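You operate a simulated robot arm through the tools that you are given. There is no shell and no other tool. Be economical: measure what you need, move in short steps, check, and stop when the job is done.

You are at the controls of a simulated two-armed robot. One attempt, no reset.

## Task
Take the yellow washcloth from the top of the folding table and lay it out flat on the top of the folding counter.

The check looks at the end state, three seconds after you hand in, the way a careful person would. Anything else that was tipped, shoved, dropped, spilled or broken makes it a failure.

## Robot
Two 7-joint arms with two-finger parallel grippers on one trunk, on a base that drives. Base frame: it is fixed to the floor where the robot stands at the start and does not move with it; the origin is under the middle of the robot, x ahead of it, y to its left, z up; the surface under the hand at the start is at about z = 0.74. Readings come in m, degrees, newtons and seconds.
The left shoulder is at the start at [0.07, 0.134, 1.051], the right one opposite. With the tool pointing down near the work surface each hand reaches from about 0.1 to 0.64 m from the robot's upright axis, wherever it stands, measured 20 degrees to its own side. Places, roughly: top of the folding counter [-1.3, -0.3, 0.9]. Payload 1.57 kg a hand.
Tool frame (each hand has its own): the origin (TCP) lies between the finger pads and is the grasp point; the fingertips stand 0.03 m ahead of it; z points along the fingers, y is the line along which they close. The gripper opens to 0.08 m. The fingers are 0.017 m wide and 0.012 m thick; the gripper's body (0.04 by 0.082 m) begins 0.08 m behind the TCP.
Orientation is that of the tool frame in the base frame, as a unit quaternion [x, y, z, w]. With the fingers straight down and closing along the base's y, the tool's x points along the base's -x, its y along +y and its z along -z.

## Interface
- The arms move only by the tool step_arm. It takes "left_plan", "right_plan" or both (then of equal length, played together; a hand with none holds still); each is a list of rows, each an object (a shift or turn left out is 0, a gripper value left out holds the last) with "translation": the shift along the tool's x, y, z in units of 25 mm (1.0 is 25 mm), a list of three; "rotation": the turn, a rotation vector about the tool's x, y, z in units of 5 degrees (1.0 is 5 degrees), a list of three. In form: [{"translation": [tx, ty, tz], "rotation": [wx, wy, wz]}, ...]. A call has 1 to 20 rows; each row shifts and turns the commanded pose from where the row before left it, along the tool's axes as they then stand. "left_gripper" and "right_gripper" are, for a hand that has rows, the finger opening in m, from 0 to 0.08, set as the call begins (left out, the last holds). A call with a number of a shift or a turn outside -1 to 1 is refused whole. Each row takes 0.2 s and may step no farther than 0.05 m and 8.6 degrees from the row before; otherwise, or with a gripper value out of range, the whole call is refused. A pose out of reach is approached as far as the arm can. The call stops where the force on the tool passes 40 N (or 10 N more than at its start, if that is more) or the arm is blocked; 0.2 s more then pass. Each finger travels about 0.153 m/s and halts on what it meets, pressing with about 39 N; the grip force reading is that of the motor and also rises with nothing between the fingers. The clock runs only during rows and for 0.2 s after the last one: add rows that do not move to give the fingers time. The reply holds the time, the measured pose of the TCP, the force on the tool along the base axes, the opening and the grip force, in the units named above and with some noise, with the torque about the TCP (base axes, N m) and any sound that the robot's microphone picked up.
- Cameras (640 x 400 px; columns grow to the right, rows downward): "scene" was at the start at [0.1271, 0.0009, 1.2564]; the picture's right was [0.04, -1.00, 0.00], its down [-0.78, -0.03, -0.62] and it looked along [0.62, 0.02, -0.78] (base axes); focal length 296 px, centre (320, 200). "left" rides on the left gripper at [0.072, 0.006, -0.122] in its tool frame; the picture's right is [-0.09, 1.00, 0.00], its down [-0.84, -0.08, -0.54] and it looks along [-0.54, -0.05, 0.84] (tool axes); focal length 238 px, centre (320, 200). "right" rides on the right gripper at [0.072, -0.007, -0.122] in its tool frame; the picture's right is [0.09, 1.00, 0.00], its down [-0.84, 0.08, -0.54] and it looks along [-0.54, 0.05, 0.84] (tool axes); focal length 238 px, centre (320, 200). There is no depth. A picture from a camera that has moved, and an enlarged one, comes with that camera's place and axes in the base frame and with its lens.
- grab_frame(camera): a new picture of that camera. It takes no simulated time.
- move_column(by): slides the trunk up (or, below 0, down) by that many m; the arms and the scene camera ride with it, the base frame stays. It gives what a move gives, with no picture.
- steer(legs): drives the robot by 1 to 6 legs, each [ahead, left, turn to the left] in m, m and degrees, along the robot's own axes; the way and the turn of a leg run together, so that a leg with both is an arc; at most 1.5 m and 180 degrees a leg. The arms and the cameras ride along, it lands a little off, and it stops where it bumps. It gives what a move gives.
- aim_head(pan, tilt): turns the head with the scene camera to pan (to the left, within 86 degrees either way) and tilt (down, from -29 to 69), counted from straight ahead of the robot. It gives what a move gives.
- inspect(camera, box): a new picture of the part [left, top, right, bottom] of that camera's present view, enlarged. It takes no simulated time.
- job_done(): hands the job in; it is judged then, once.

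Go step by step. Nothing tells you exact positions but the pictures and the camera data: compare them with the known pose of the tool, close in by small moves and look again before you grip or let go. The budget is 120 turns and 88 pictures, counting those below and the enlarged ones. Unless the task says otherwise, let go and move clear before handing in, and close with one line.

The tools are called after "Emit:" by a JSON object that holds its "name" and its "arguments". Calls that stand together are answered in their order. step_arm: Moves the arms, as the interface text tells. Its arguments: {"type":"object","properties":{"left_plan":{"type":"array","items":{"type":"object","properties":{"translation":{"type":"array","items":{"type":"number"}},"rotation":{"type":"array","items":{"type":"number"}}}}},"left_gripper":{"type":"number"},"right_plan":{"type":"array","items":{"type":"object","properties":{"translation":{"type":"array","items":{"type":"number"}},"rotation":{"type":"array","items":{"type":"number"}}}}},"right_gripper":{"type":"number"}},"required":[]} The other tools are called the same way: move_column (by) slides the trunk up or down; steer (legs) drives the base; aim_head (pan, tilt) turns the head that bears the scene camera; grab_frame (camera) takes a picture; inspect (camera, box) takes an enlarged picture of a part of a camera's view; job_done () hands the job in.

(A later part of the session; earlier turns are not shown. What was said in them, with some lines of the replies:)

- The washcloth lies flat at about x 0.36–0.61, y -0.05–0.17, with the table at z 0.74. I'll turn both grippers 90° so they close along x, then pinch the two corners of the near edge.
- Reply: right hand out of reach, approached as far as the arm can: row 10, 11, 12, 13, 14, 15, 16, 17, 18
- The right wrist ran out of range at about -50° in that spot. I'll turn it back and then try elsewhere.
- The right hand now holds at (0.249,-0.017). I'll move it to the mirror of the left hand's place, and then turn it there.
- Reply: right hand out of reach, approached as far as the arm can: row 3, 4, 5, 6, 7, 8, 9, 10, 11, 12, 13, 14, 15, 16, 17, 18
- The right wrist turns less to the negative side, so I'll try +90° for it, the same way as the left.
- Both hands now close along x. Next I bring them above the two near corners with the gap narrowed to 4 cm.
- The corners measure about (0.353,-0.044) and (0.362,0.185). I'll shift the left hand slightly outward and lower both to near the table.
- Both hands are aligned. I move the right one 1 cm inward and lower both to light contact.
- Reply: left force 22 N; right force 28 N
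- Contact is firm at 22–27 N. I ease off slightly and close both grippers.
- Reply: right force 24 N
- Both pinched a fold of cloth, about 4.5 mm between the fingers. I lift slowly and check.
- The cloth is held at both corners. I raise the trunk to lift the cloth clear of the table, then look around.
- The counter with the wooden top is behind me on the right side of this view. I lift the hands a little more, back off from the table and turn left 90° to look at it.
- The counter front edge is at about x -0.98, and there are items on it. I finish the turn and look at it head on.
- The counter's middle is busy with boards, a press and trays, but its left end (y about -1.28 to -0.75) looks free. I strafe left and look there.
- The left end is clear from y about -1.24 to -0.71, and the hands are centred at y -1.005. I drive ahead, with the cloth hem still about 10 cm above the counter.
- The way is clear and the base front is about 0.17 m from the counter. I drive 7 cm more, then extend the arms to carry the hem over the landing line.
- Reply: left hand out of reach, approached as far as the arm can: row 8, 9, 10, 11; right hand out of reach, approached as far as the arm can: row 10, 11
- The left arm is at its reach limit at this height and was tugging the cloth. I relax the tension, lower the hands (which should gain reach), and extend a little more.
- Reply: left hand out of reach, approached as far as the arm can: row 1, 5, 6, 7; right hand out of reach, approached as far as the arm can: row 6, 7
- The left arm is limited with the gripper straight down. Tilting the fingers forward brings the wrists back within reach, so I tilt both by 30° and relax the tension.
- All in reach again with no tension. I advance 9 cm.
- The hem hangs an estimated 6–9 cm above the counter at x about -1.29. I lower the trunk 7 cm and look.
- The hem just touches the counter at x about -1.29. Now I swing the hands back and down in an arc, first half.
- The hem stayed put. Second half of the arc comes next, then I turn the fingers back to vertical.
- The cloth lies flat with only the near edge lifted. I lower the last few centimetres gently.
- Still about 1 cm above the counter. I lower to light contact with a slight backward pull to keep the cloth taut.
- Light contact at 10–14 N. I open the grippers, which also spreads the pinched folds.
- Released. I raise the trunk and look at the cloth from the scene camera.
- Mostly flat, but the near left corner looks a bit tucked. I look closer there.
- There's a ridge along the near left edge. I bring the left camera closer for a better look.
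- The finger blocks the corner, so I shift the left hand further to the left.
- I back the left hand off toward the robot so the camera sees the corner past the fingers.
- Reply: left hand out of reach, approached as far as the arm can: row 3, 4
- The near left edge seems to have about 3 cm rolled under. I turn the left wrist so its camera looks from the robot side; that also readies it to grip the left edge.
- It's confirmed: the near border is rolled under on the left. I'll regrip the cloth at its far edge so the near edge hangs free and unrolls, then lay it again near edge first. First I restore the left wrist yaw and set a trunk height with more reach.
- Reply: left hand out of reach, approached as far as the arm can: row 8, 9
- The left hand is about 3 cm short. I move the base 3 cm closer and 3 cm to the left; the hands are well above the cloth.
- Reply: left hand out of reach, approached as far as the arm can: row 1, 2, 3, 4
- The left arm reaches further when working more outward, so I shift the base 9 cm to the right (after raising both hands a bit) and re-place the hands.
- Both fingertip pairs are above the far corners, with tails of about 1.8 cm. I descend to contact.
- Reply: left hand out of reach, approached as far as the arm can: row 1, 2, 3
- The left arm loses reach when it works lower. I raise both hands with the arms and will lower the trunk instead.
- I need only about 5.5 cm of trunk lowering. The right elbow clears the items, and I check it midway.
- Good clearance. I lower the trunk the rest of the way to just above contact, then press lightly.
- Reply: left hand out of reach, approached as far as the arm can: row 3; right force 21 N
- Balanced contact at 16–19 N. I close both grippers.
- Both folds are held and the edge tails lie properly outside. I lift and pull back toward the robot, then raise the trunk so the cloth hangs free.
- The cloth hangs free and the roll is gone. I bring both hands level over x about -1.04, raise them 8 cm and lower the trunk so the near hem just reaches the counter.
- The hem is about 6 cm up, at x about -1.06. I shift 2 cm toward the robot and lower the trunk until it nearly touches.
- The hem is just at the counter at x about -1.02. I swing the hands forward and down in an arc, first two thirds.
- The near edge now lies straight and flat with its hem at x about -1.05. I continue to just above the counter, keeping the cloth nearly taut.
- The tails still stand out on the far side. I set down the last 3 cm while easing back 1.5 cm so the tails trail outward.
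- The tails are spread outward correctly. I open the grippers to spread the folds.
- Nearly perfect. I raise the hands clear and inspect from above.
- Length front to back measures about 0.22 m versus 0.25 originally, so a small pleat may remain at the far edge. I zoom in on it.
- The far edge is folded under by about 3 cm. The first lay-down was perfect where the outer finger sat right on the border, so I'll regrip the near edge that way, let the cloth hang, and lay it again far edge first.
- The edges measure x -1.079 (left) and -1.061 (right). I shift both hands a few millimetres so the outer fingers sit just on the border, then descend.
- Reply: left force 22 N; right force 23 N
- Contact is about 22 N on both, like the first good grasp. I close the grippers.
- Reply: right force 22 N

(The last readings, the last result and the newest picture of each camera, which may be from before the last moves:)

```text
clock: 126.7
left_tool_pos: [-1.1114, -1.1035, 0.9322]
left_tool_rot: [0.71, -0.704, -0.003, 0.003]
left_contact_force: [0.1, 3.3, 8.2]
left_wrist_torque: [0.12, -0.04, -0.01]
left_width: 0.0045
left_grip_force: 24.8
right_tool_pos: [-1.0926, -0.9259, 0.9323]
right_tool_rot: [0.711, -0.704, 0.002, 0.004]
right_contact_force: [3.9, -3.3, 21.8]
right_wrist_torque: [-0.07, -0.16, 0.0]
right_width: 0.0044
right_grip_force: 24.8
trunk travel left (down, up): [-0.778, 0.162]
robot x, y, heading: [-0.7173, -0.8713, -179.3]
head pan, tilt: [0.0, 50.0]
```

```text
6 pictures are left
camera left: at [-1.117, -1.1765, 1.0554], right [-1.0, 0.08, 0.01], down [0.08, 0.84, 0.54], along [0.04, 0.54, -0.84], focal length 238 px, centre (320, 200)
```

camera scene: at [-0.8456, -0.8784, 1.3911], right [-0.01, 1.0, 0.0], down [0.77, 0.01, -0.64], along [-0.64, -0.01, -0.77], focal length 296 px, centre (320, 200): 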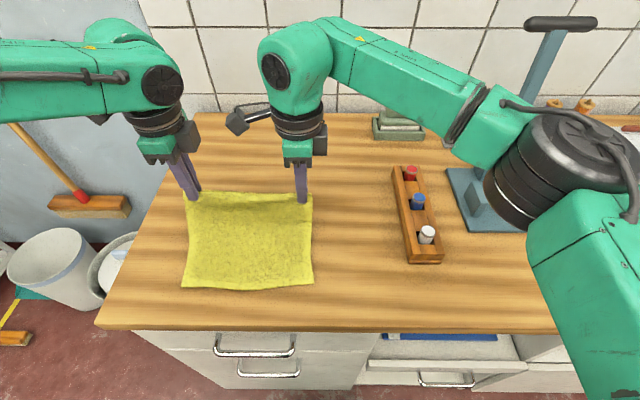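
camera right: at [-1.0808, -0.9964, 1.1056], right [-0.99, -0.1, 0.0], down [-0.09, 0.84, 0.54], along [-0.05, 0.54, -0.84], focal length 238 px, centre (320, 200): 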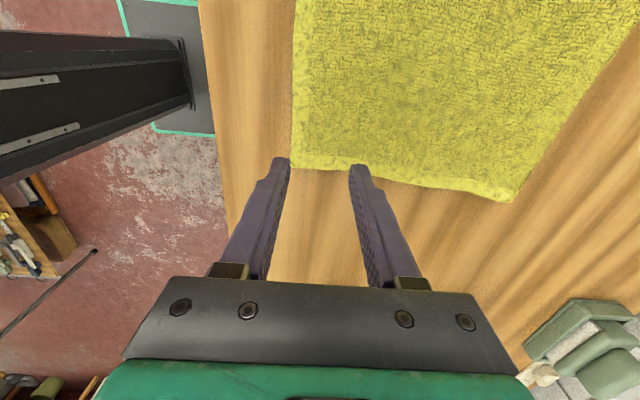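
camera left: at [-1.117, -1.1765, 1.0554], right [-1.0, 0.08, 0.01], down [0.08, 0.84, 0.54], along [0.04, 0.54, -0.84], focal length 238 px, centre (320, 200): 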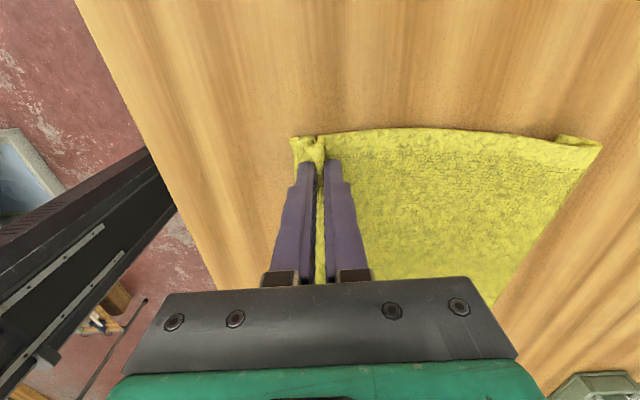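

Both hold. I lift until the cloth hangs free.

Emit:
{"name": "step_arm", "arguments": {"left_plan": [{"translation": [0, 0, -0.6]}, {"translation": [0, 0, -0.7]}, {"translation": [0, 0, -0.7]}, {"translation": [0, 0, -0.7]}, {"translation": [0, 0, -0.7]}, {"translation": [0, 0, -0.7]}], "right_plan": [{"translation": [0, 0, -0.6]}, {"translation": [0, 0, -0.7]}, {"translation": [0, 0, -0.7]}, {"translation": [0, 0, -0.7]}, {"translation": [0, 0, -0.7]}, {"translation": [0, 0, -0.7]}]}}

Emit:
{"name": "move_column", "arguments": {"by": 0.155}}

Emit:
{"name": "step_arm", "arguments": {"left_plan": [{"rotation": [-1, 0, 0]}, {"rotation": [-1, 0, 0]}, {"rotation": [-1, 0, 0]}, {"rotation": [-1, 0, 0]}, {"rotation": [-1, 0, 0]}, {"rotation": [-1, 0, 0]}, {"translation": [0, 0.757, 0.437]}, {"translation": [0, 0.757, 0.437]}, {"translation": [0, 0.757, 0.437]}, {"translation": [0, 0.757, 0.437]}, {"translation": [0, 0.757, 0.437]}, {"translation": [0, 0.757, 0.437]}, {"translation": [0, 0.757, 0.437]}, {"translation": [0, 0.757, 0.437]}], "right_plan": [{"rotation": [-1, 0, 0]}, {"rotation": [-1, 0, 0]}, {"rotation": [-1, 0, 0]}, {"rotation": [-1, 0, 0]}, {"rotation": [-1, 0, 0]}, {"rotation": [-1, 0, 0]}, {"translation": [0, 0.838, 0.484]}, {"translation": [0, 0.838, 0.484]}, {"translation": [0, 0.838, 0.484]}, {"translation": [0, 0.838, 0.484]}, {"translation": [0, 0.838, 0.484]}, {"translation": [0, 0.838, 0.484]}, {"translation": [0, 0.838, 0.484]}, {"translation": [0, 0.838, 0.484]}]}}

Emit:
{"name": "grab_frame", "arguments": {"camera": "scene"}}

```text
clock: 128.1
left_tool_pos: [-1.1143, -1.1055, 1.0326]
left_tool_rot: [0.711, -0.704, -0.002, 0.002]
left_contact_force: [0.4, -0.1, -0.1]
left_wrist_torque: [0.02, 0.0, -0.01]
left_width: 0.0045
left_grip_force: 25.3
right_tool_pos: [-1.0983, -0.9262, 1.0321]
right_tool_rot: [0.711, -0.704, 0.001, 0.002]
right_contact_force: [0.6, -1.1, 0.8]
right_wrist_torque: [-0.02, 0.01, -0.02]
right_width: 0.0046
right_grip_force: 24.8
trunk travel left (down, up): [-0.778, 0.162]
robot x, y, heading: [-0.7143, -0.8758, -179.6]
head pan, tilt: [0.0, 50.0]
```

```text
clock: 129.9
left_tool_pos: [-1.115, -1.1057, 1.1878]
left_tool_rot: [0.71, -0.705, -0.002, 0.002]
left_contact_force: [-0.6, 0.6, -0.4]
left_wrist_torque: [0.01, -0.01, -0.05]
left_width: 0.0044
left_grip_force: 25.1
right_tool_pos: [-1.0982, -0.9249, 1.1881]
right_tool_rot: [0.711, -0.704, 0.001, 0.0]
right_contact_force: [-0.3, -1.5, 0.5]
right_wrist_torque: [-0.04, -0.01, -0.02]
right_width: 0.0045
right_grip_force: 25.2
trunk travel left (down, up): [-0.933, 0.007]
robot x, y, heading: [-0.7158, -0.8743, -179.7]
head pan, tilt: [0.0, 50.0]
```

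```text
clock: 132.9
left_tool_pos: [-1.2861, -1.1043, 1.1423]
left_tool_rot: [0.704, -0.698, -0.095, 0.093]
left_contact_force: [-1.2, 6.6, 2.5]
left_wrist_torque: [0.24, -0.04, -0.03]
left_width: 0.0045
left_grip_force: 24.9
left hand out of reach, approached as far as the arm can: row 4, 5, 6
right_tool_pos: [-1.2934, -0.9269, 1.1849]
right_tool_rot: [0.687, -0.68, -0.179, 0.184]
right_contact_force: [0.6, -8.4, -3.7]
right_wrist_torque: [-0.11, -0.1, 0.08]
right_width: 0.0043
right_grip_force: 24.7
trunk travel left (down, up): [-0.933, 0.007]
robot x, y, heading: [-0.7179, -0.8739, -179.6]
head pan, tilt: [0.0, 50.0]
```

```text
5 pictures are left
camera scene: at [-0.8464, -0.8784, 1.566], right [-0.01, 1.0, 0.0], down [0.77, 0.01, -0.64], along [-0.64, -0.01, -0.77], focal length 296 px, centre (320, 200)
```

scene: 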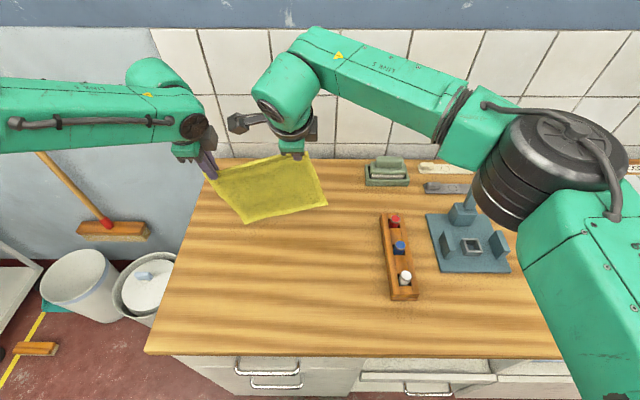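

The left hand took only half the tilt and hangs 4 cm lower. I level the two hands, then lower the trunk so the far hem just touches.

Emit:
{"name": "step_arm", "arguments": {"left_plan": [{"translation": [0, 0.15, -0.55]}, {"translation": [0, 0.15, -0.55]}, {"translation": [0, 0.15, -0.56]}], "right_plan": [{"translation": [0, -0.16, -0.09]}, {"translation": [0, -0.16, -0.09]}, {"translation": [0, -0.16, -0.09]}]}}

Emit:
{"name": "move_column", "arguments": {"by": -0.055}}

Emit:
{"name": "grab_frame", "arguments": {"camera": "scene"}}

```text
clock: 133.7
left_tool_pos: [-1.2839, -1.1077, 1.1864]
left_tool_rot: [0.704, -0.697, -0.094, 0.094]
left_contact_force: [-0.3, 1.1, -0.3]
left_wrist_torque: [0.03, -0.08, -0.02]
left_width: 0.0046
left_grip_force: 24.9
right_tool_pos: [-1.2786, -0.9252, 1.1876]
right_tool_rot: [0.685, -0.68, -0.181, 0.186]
right_contact_force: [0.1, -1.1, 0.5]
right_wrist_torque: [0.01, -0.09, 0.04]
right_width: 0.0044
right_grip_force: 25.1
trunk travel left (down, up): [-0.933, 0.007]
robot x, y, heading: [-0.7155, -0.874, -179.5]
head pan, tilt: [0.0, 50.0]
```

```text
clock: 134.7
left_tool_pos: [-1.283, -1.1059, 1.1319]
left_tool_rot: [0.704, -0.698, -0.094, 0.095]
left_contact_force: [0.2, 0.4, 0.2]
left_wrist_torque: [-0.01, -0.05, 0.02]
left_width: 0.0047
left_grip_force: 24.8
right_tool_pos: [-1.2765, -0.9267, 1.1315]
right_tool_rot: [0.686, -0.68, -0.18, 0.186]
right_contact_force: [-0.5, -1.0, 0.2]
right_wrist_torque: [0.0, -0.1, 0.02]
right_width: 0.0043
right_grip_force: 24.8
trunk travel left (down, up): [-0.878, 0.062]
robot x, y, heading: [-0.7162, -0.8768, -179.3]
head pan, tilt: [0.0, 50.0]
```

```text
4 pictures are left
camera scene: at [-0.8433, -0.8783, 1.5112], right [-0.01, 1.0, 0.0], down [0.77, 0.01, -0.64], along [-0.64, -0.01, -0.77], focal length 296 px, centre (320, 200)
```

scene: 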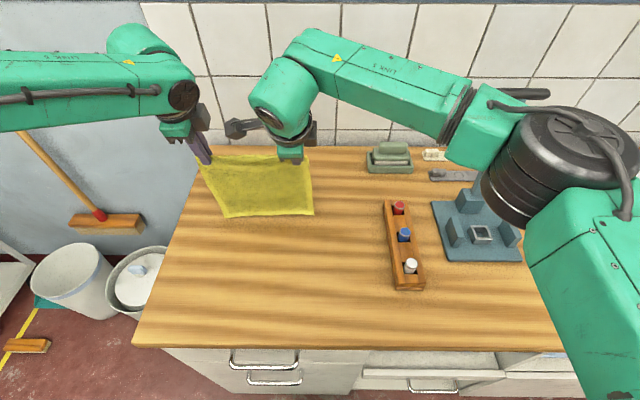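

The hem is level, about 1 cm above the counter at x about -1.285. I repeat the lay-down arc that worked the first time.

Emit:
{"name": "step_arm", "arguments": {"left_plan": [{"translation": [0, -0.875, 0.064]}, {"translation": [0, -0.875, 0.064]}, {"translation": [0, -0.875, 0.064]}, {"translation": [0, -0.695, 0.143]}, {"translation": [0, -0.695, 0.143]}, {"translation": [0, -0.695, 0.143]}, {"translation": [0, -0.648, 0.32]}, {"translation": [0, -0.648, 0.32]}, {"translation": [0, -0.648, 0.32]}, {"translation": [0, -0.78, 0.43]}, {"translation": [0, -0.78, 0.43]}, {"translation": [0, -0.61, 0.79]}, {"translation": [0, -0.61, 0.79]}, {"rotation": [0.51, 0, 0]}, {"rotation": [0.51, 0, 0]}, {"rotation": [0.51, 0, 0]}, {"rotation": [0.51, 0, 0]}, {"rotation": [0.51, 0, 0]}, {"rotation": [0.51, 0, 0]}], "right_plan": [{"translation": [0, -0.863, -0.16]}, {"translation": [0, -0.863, -0.16]}, {"translation": [0, -0.863, -0.16]}, {"translation": [0, -0.71, -0.04]}, {"translation": [0, -0.71, -0.04]}, {"translation": [0, -0.71, -0.04]}, {"translation": [0, -0.71, 0.145]}, {"translation": [0, -0.71, 0.145]}, {"translation": [0, -0.71, 0.145]}, {"translation": [0, -0.85, 0.22]}, {"translation": [0, -0.85, 0.22]}, {"translation": [0, -0.78, 0.61]}, {"translation": [0, -0.78, 0.61]}, {"rotation": [1, 0, 0]}, {"rotation": [1, 0, 0]}, {"rotation": [1, 0, 0]}, {"rotation": [1, 0, 0]}, {"rotation": [1, 0, 0]}, {"rotation": [1, 0, 0]}]}}

```text
clock: 138.7
left_tool_pos: [-1.0851, -1.1034, 0.9724]
left_tool_rot: [0.71, -0.704, 0.0, -0.002]
left_contact_force: [-0.4, 0.9, -0.5]
left_wrist_torque: [0.01, 0.07, 0.02]
left_width: 0.0044
left_grip_force: 24.9
right_tool_pos: [-1.0773, -0.9255, 0.9736]
right_tool_rot: [0.711, -0.703, 0.003, 0.0]
right_contact_force: [-0.1, -0.3, -1.0]
right_wrist_torque: [-0.02, 0.08, 0.0]
right_width: 0.0044
right_grip_force: 24.7
trunk travel left (down, up): [-0.878, 0.062]
robot x, y, heading: [-0.721, -0.8755, -179.5]
head pan, tilt: [0.0, 50.0]
```

Next I pull 1.2 cm taut while still above, then set down with a slight inward ease so the edge isn't dragged under.

Emit:
{"name": "step_arm", "arguments": {"left_plan": [{"translation": [0, -0.4, 0.2]}, {"translation": [0, -0.1, 0.4]}, {"translation": [0, 0.1, 0.5]}, {"translation": [0, 0.1, 0.35]}, {"translation": [0, 0.05, 0.2]}], "right_plan": [{"translation": [0, -0.3, 0.2]}, {"translation": [0, -0.1, 0.4]}, {"translation": [0, 0.1, 0.5]}, {"translation": [0, 0.1, 0.4]}, {"translation": [0, 0.05, 0.2]}]}}

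Emit:
{"name": "inspect", "arguments": {"camera": "left", "box": [200, 60, 640, 300]}}

```text
clock: 139.9
left_tool_pos: [-1.0757, -1.103, 0.9356]
left_tool_rot: [0.71, -0.705, -0.004, 0.003]
left_contact_force: [-1.3, -4.1, 31.0]
left_wrist_torque: [-0.14, 0.04, -0.01]
left_width: 0.0048
left_grip_force: 25.1
right_tool_pos: [-1.0698, -0.925, 0.9343]
right_tool_rot: [0.711, -0.703, 0.001, 0.005]
right_contact_force: [-2.7, 0.1, 20.7]
right_wrist_torque: [-0.01, 0.11, -0.03]
right_width: 0.0042
right_grip_force: 25.3
trunk travel left (down, up): [-0.878, 0.062]
robot x, y, heading: [-0.7157, -0.8747, -179.6]
head pan, tilt: [0.0, 50.0]
```

```text
1.45 times, centred on (420, 180) of left
camera zoom: at [-1.081, -1.1755, 1.0569], right [-1.0, 0.08, 0.01], down [0.08, 0.84, 0.54], along [0.04, 0.54, -0.84], focal length 347 px, centre (174, 229)
```

zoom: 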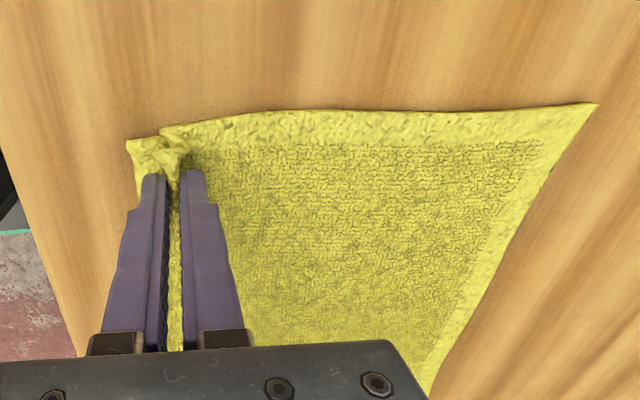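

The far hem is flat and the near tails point outward. I open the grippers in contact, drifting slightly toward the robot so the outer fingers draw the edge out.

Emit:
{"name": "step_arm", "arguments": {"left_plan": [{"translation": [0, -0.3, -0.04]}, {"translation": [0, -0.2, 0]}, {}], "right_plan": [{"translation": [0, -0.3, 0]}, {"translation": [0, -0.2, 0]}, {}], "left_gripper": 0.045, "right_gripper": 0.045}}

Emit:
{"name": "step_arm", "arguments": {"left_plan": [{"translation": [0, 0, -0.5]}, {"translation": [0, 0, -0.9]}, {"translation": [0, 0, -0.9]}, {"translation": [0, 0, -0.9]}, {"translation": [0.7, 0, -0.9]}, {"translation": [0.9, 0, -0.9]}, {"translation": [0.9, 0, -0.9]}, {"translation": [0.9, 0, -0.9]}, {"translation": [0.9, 0, -0.9]}], "right_plan": [{"translation": [0, 0, -0.5]}, {"translation": [0, 0, -0.9]}, {"translation": [0, 0, -0.9]}, {"translation": [0, 0, -0.9]}, {"translation": [-0.7, 0, -0.9]}, {"translation": [-0.9, 0, -0.9]}, {"translation": [-0.9, 0, -0.9]}, {"translation": [-0.9, 0, -0.9]}, {"translation": [0, 0, -0.9]}]}}

Emit:
{"name": "inspect", "arguments": {"camera": "scene", "box": [150, 180, 360, 312]}}

```text
clock: 140.7
left_tool_pos: [-1.0632, -1.1035, 0.9324]
left_tool_rot: [0.71, -0.704, 0.0, 0.0]
left_contact_force: [-1.9, 0.7, 9.0]
left_wrist_torque: [-0.02, 0.1, -0.02]
left_width: 0.0452
left_grip_force: 0.1
right_tool_pos: [-1.06, -0.925, 0.9328]
right_tool_rot: [0.71, -0.704, 0.0, 0.004]
right_contact_force: [-9.9, -0.6, 33.0]
right_wrist_torque: [0.07, 0.32, 0.01]
right_width: 0.0451
right_grip_force: 0.2
trunk travel left (down, up): [-0.878, 0.062]
robot x, y, heading: [-0.7185, -0.8745, -179.4]
head pan, tilt: [0.0, 50.0]
```

```text
clock: 142.7
left_tool_pos: [-1.0618, -1.2124, 1.1273]
left_tool_rot: [0.71, -0.704, -0.001, -0.002]
left_contact_force: [-1.0, -0.2, -0.1]
left_wrist_torque: [-0.02, 0.0, 0.0]
left_width: 0.045
left_grip_force: 0.0
right_tool_pos: [-1.0598, -0.8384, 1.1264]
right_tool_rot: [0.711, -0.704, 0.001, 0.002]
right_contact_force: [-0.2, -0.1, 0.2]
right_wrist_torque: [0.03, 0.03, -0.01]
right_width: 0.0449
right_grip_force: 0.1
trunk travel left (down, up): [-0.878, 0.062]
robot x, y, heading: [-0.7167, -0.8754, -179.7]
head pan, tilt: [0.0, 50.0]
```

```text
3.03 times, centred on (255, 246) of scene
camera zoom: at [-0.8424, -0.8795, 1.5113], right [-0.01, 1.0, 0.0], down [0.77, 0.01, -0.64], along [-0.64, -0.01, -0.77], focal length 897 px, centre (517, 61)
```

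zoom: 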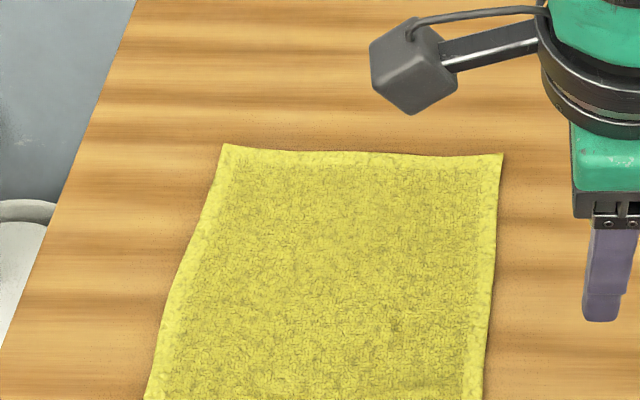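

The far half is fully flat. I check the near edge.

Emit:
{"name": "inspect", "arguments": {"camera": "scene", "box": [150, 250, 360, 382]}}

```text
3.03 times, centred on (255, 316) of scene
camera zoom: at [-0.8424, -0.8795, 1.5113], right [-0.01, 1.0, 0.0], down [0.77, 0.01, -0.64], along [-0.64, -0.01, -0.77], focal length 897 px, centre (517, -152)
```

zoom: 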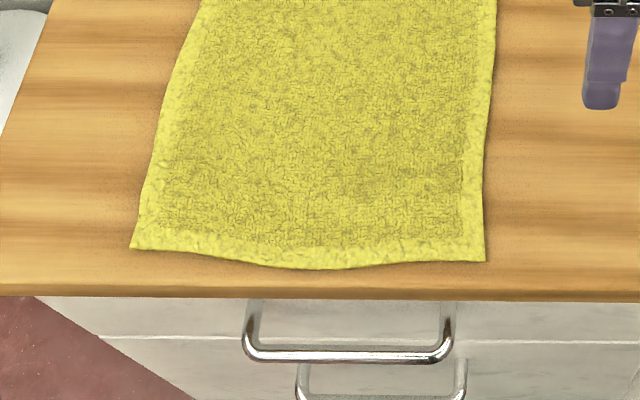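

The cloth is fully flat with all four borders visible and wholly on the counter. I raise the hands and back the robot away.

Emit:
{"name": "step_arm", "arguments": {"left_plan": [{"translation": [0, 0, -0.9]}, {"translation": [0, 0, -0.9]}], "right_plan": [{"translation": [0, 0, -0.9]}, {"translation": [0, 0, -0.9]}]}}

Emit:
{"name": "steer", "arguments": {"legs": [[-0.35, 0, 0]]}}

Emit:
{"name": "grab_frame", "arguments": {"camera": "scene"}}

```text
clock: 143.3
left_tool_pos: [-1.0625, -1.2113, 1.1728]
left_tool_rot: [0.71, -0.704, 0.0, 0.0]
left_contact_force: [-0.3, -0.5, -1.1]
left_wrist_torque: [0.0, 0.02, 0.0]
left_width: 0.0452
left_grip_force: 0.1
right_tool_pos: [-1.0609, -0.8385, 1.1689]
right_tool_rot: [0.71, -0.704, 0.001, 0.002]
right_contact_force: [0.0, -0.6, -0.2]
right_wrist_torque: [-0.01, 0.04, -0.01]
right_width: 0.045
right_grip_force: 0.1
trunk travel left (down, up): [-0.878, 0.062]
robot x, y, heading: [-0.7168, -0.8782, -179.5]
head pan, tilt: [0.0, 50.0]
```

```text
clock: 145.5
left_tool_pos: [-0.7221, -1.2078, 1.1709]
left_tool_rot: [0.708, -0.706, 0.0, -0.002]
left_contact_force: [-0.1, 0.3, 0.1]
left_wrist_torque: [0.01, -0.07, 0.02]
left_width: 0.0451
left_grip_force: 0.1
right_tool_pos: [-0.7169, -0.833, 1.168]
right_tool_rot: [0.709, -0.706, 0.003, 0.0]
right_contact_force: [-1.0, -0.2, 0.3]
right_wrist_torque: [0.0, 0.02, -0.04]
right_width: 0.0449
right_grip_force: 0.1
trunk travel left (down, up): [-0.878, 0.062]
robot x, y, heading: [-0.3727, -0.8729, -180.1]
head pan, tilt: [0.0, 50.0]
```

```text
0 pictures are left
camera scene: at [-0.4995, -0.8755, 1.511], right [0.0, 1.0, 0.0], down [0.77, 0.0, -0.64], along [-0.64, 0.0, -0.77], focal length 296 px, centre (320, 200)
```

scene: 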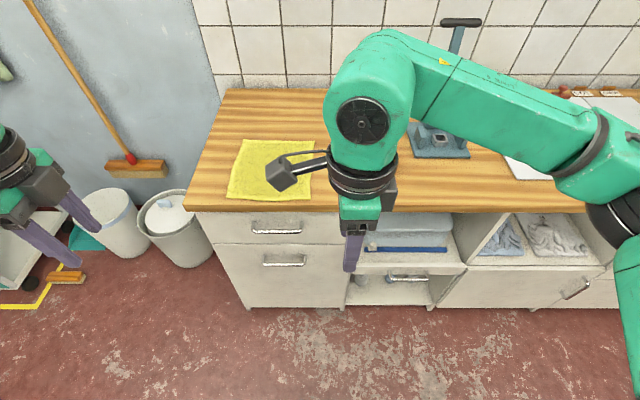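

The cloth lies flat on the counter, the robot is clear, and nothing in view has been disturbed. I'm handing in.

Emit:
{"name": "job_done", "arguments": {}}

```text
The job is handed in.
```

The yellow washcloth is laid out flat on the free left end of the folding counter, and I saw nothing else disturbed; it took three lay-downs, because an edge rolled under on the first two.
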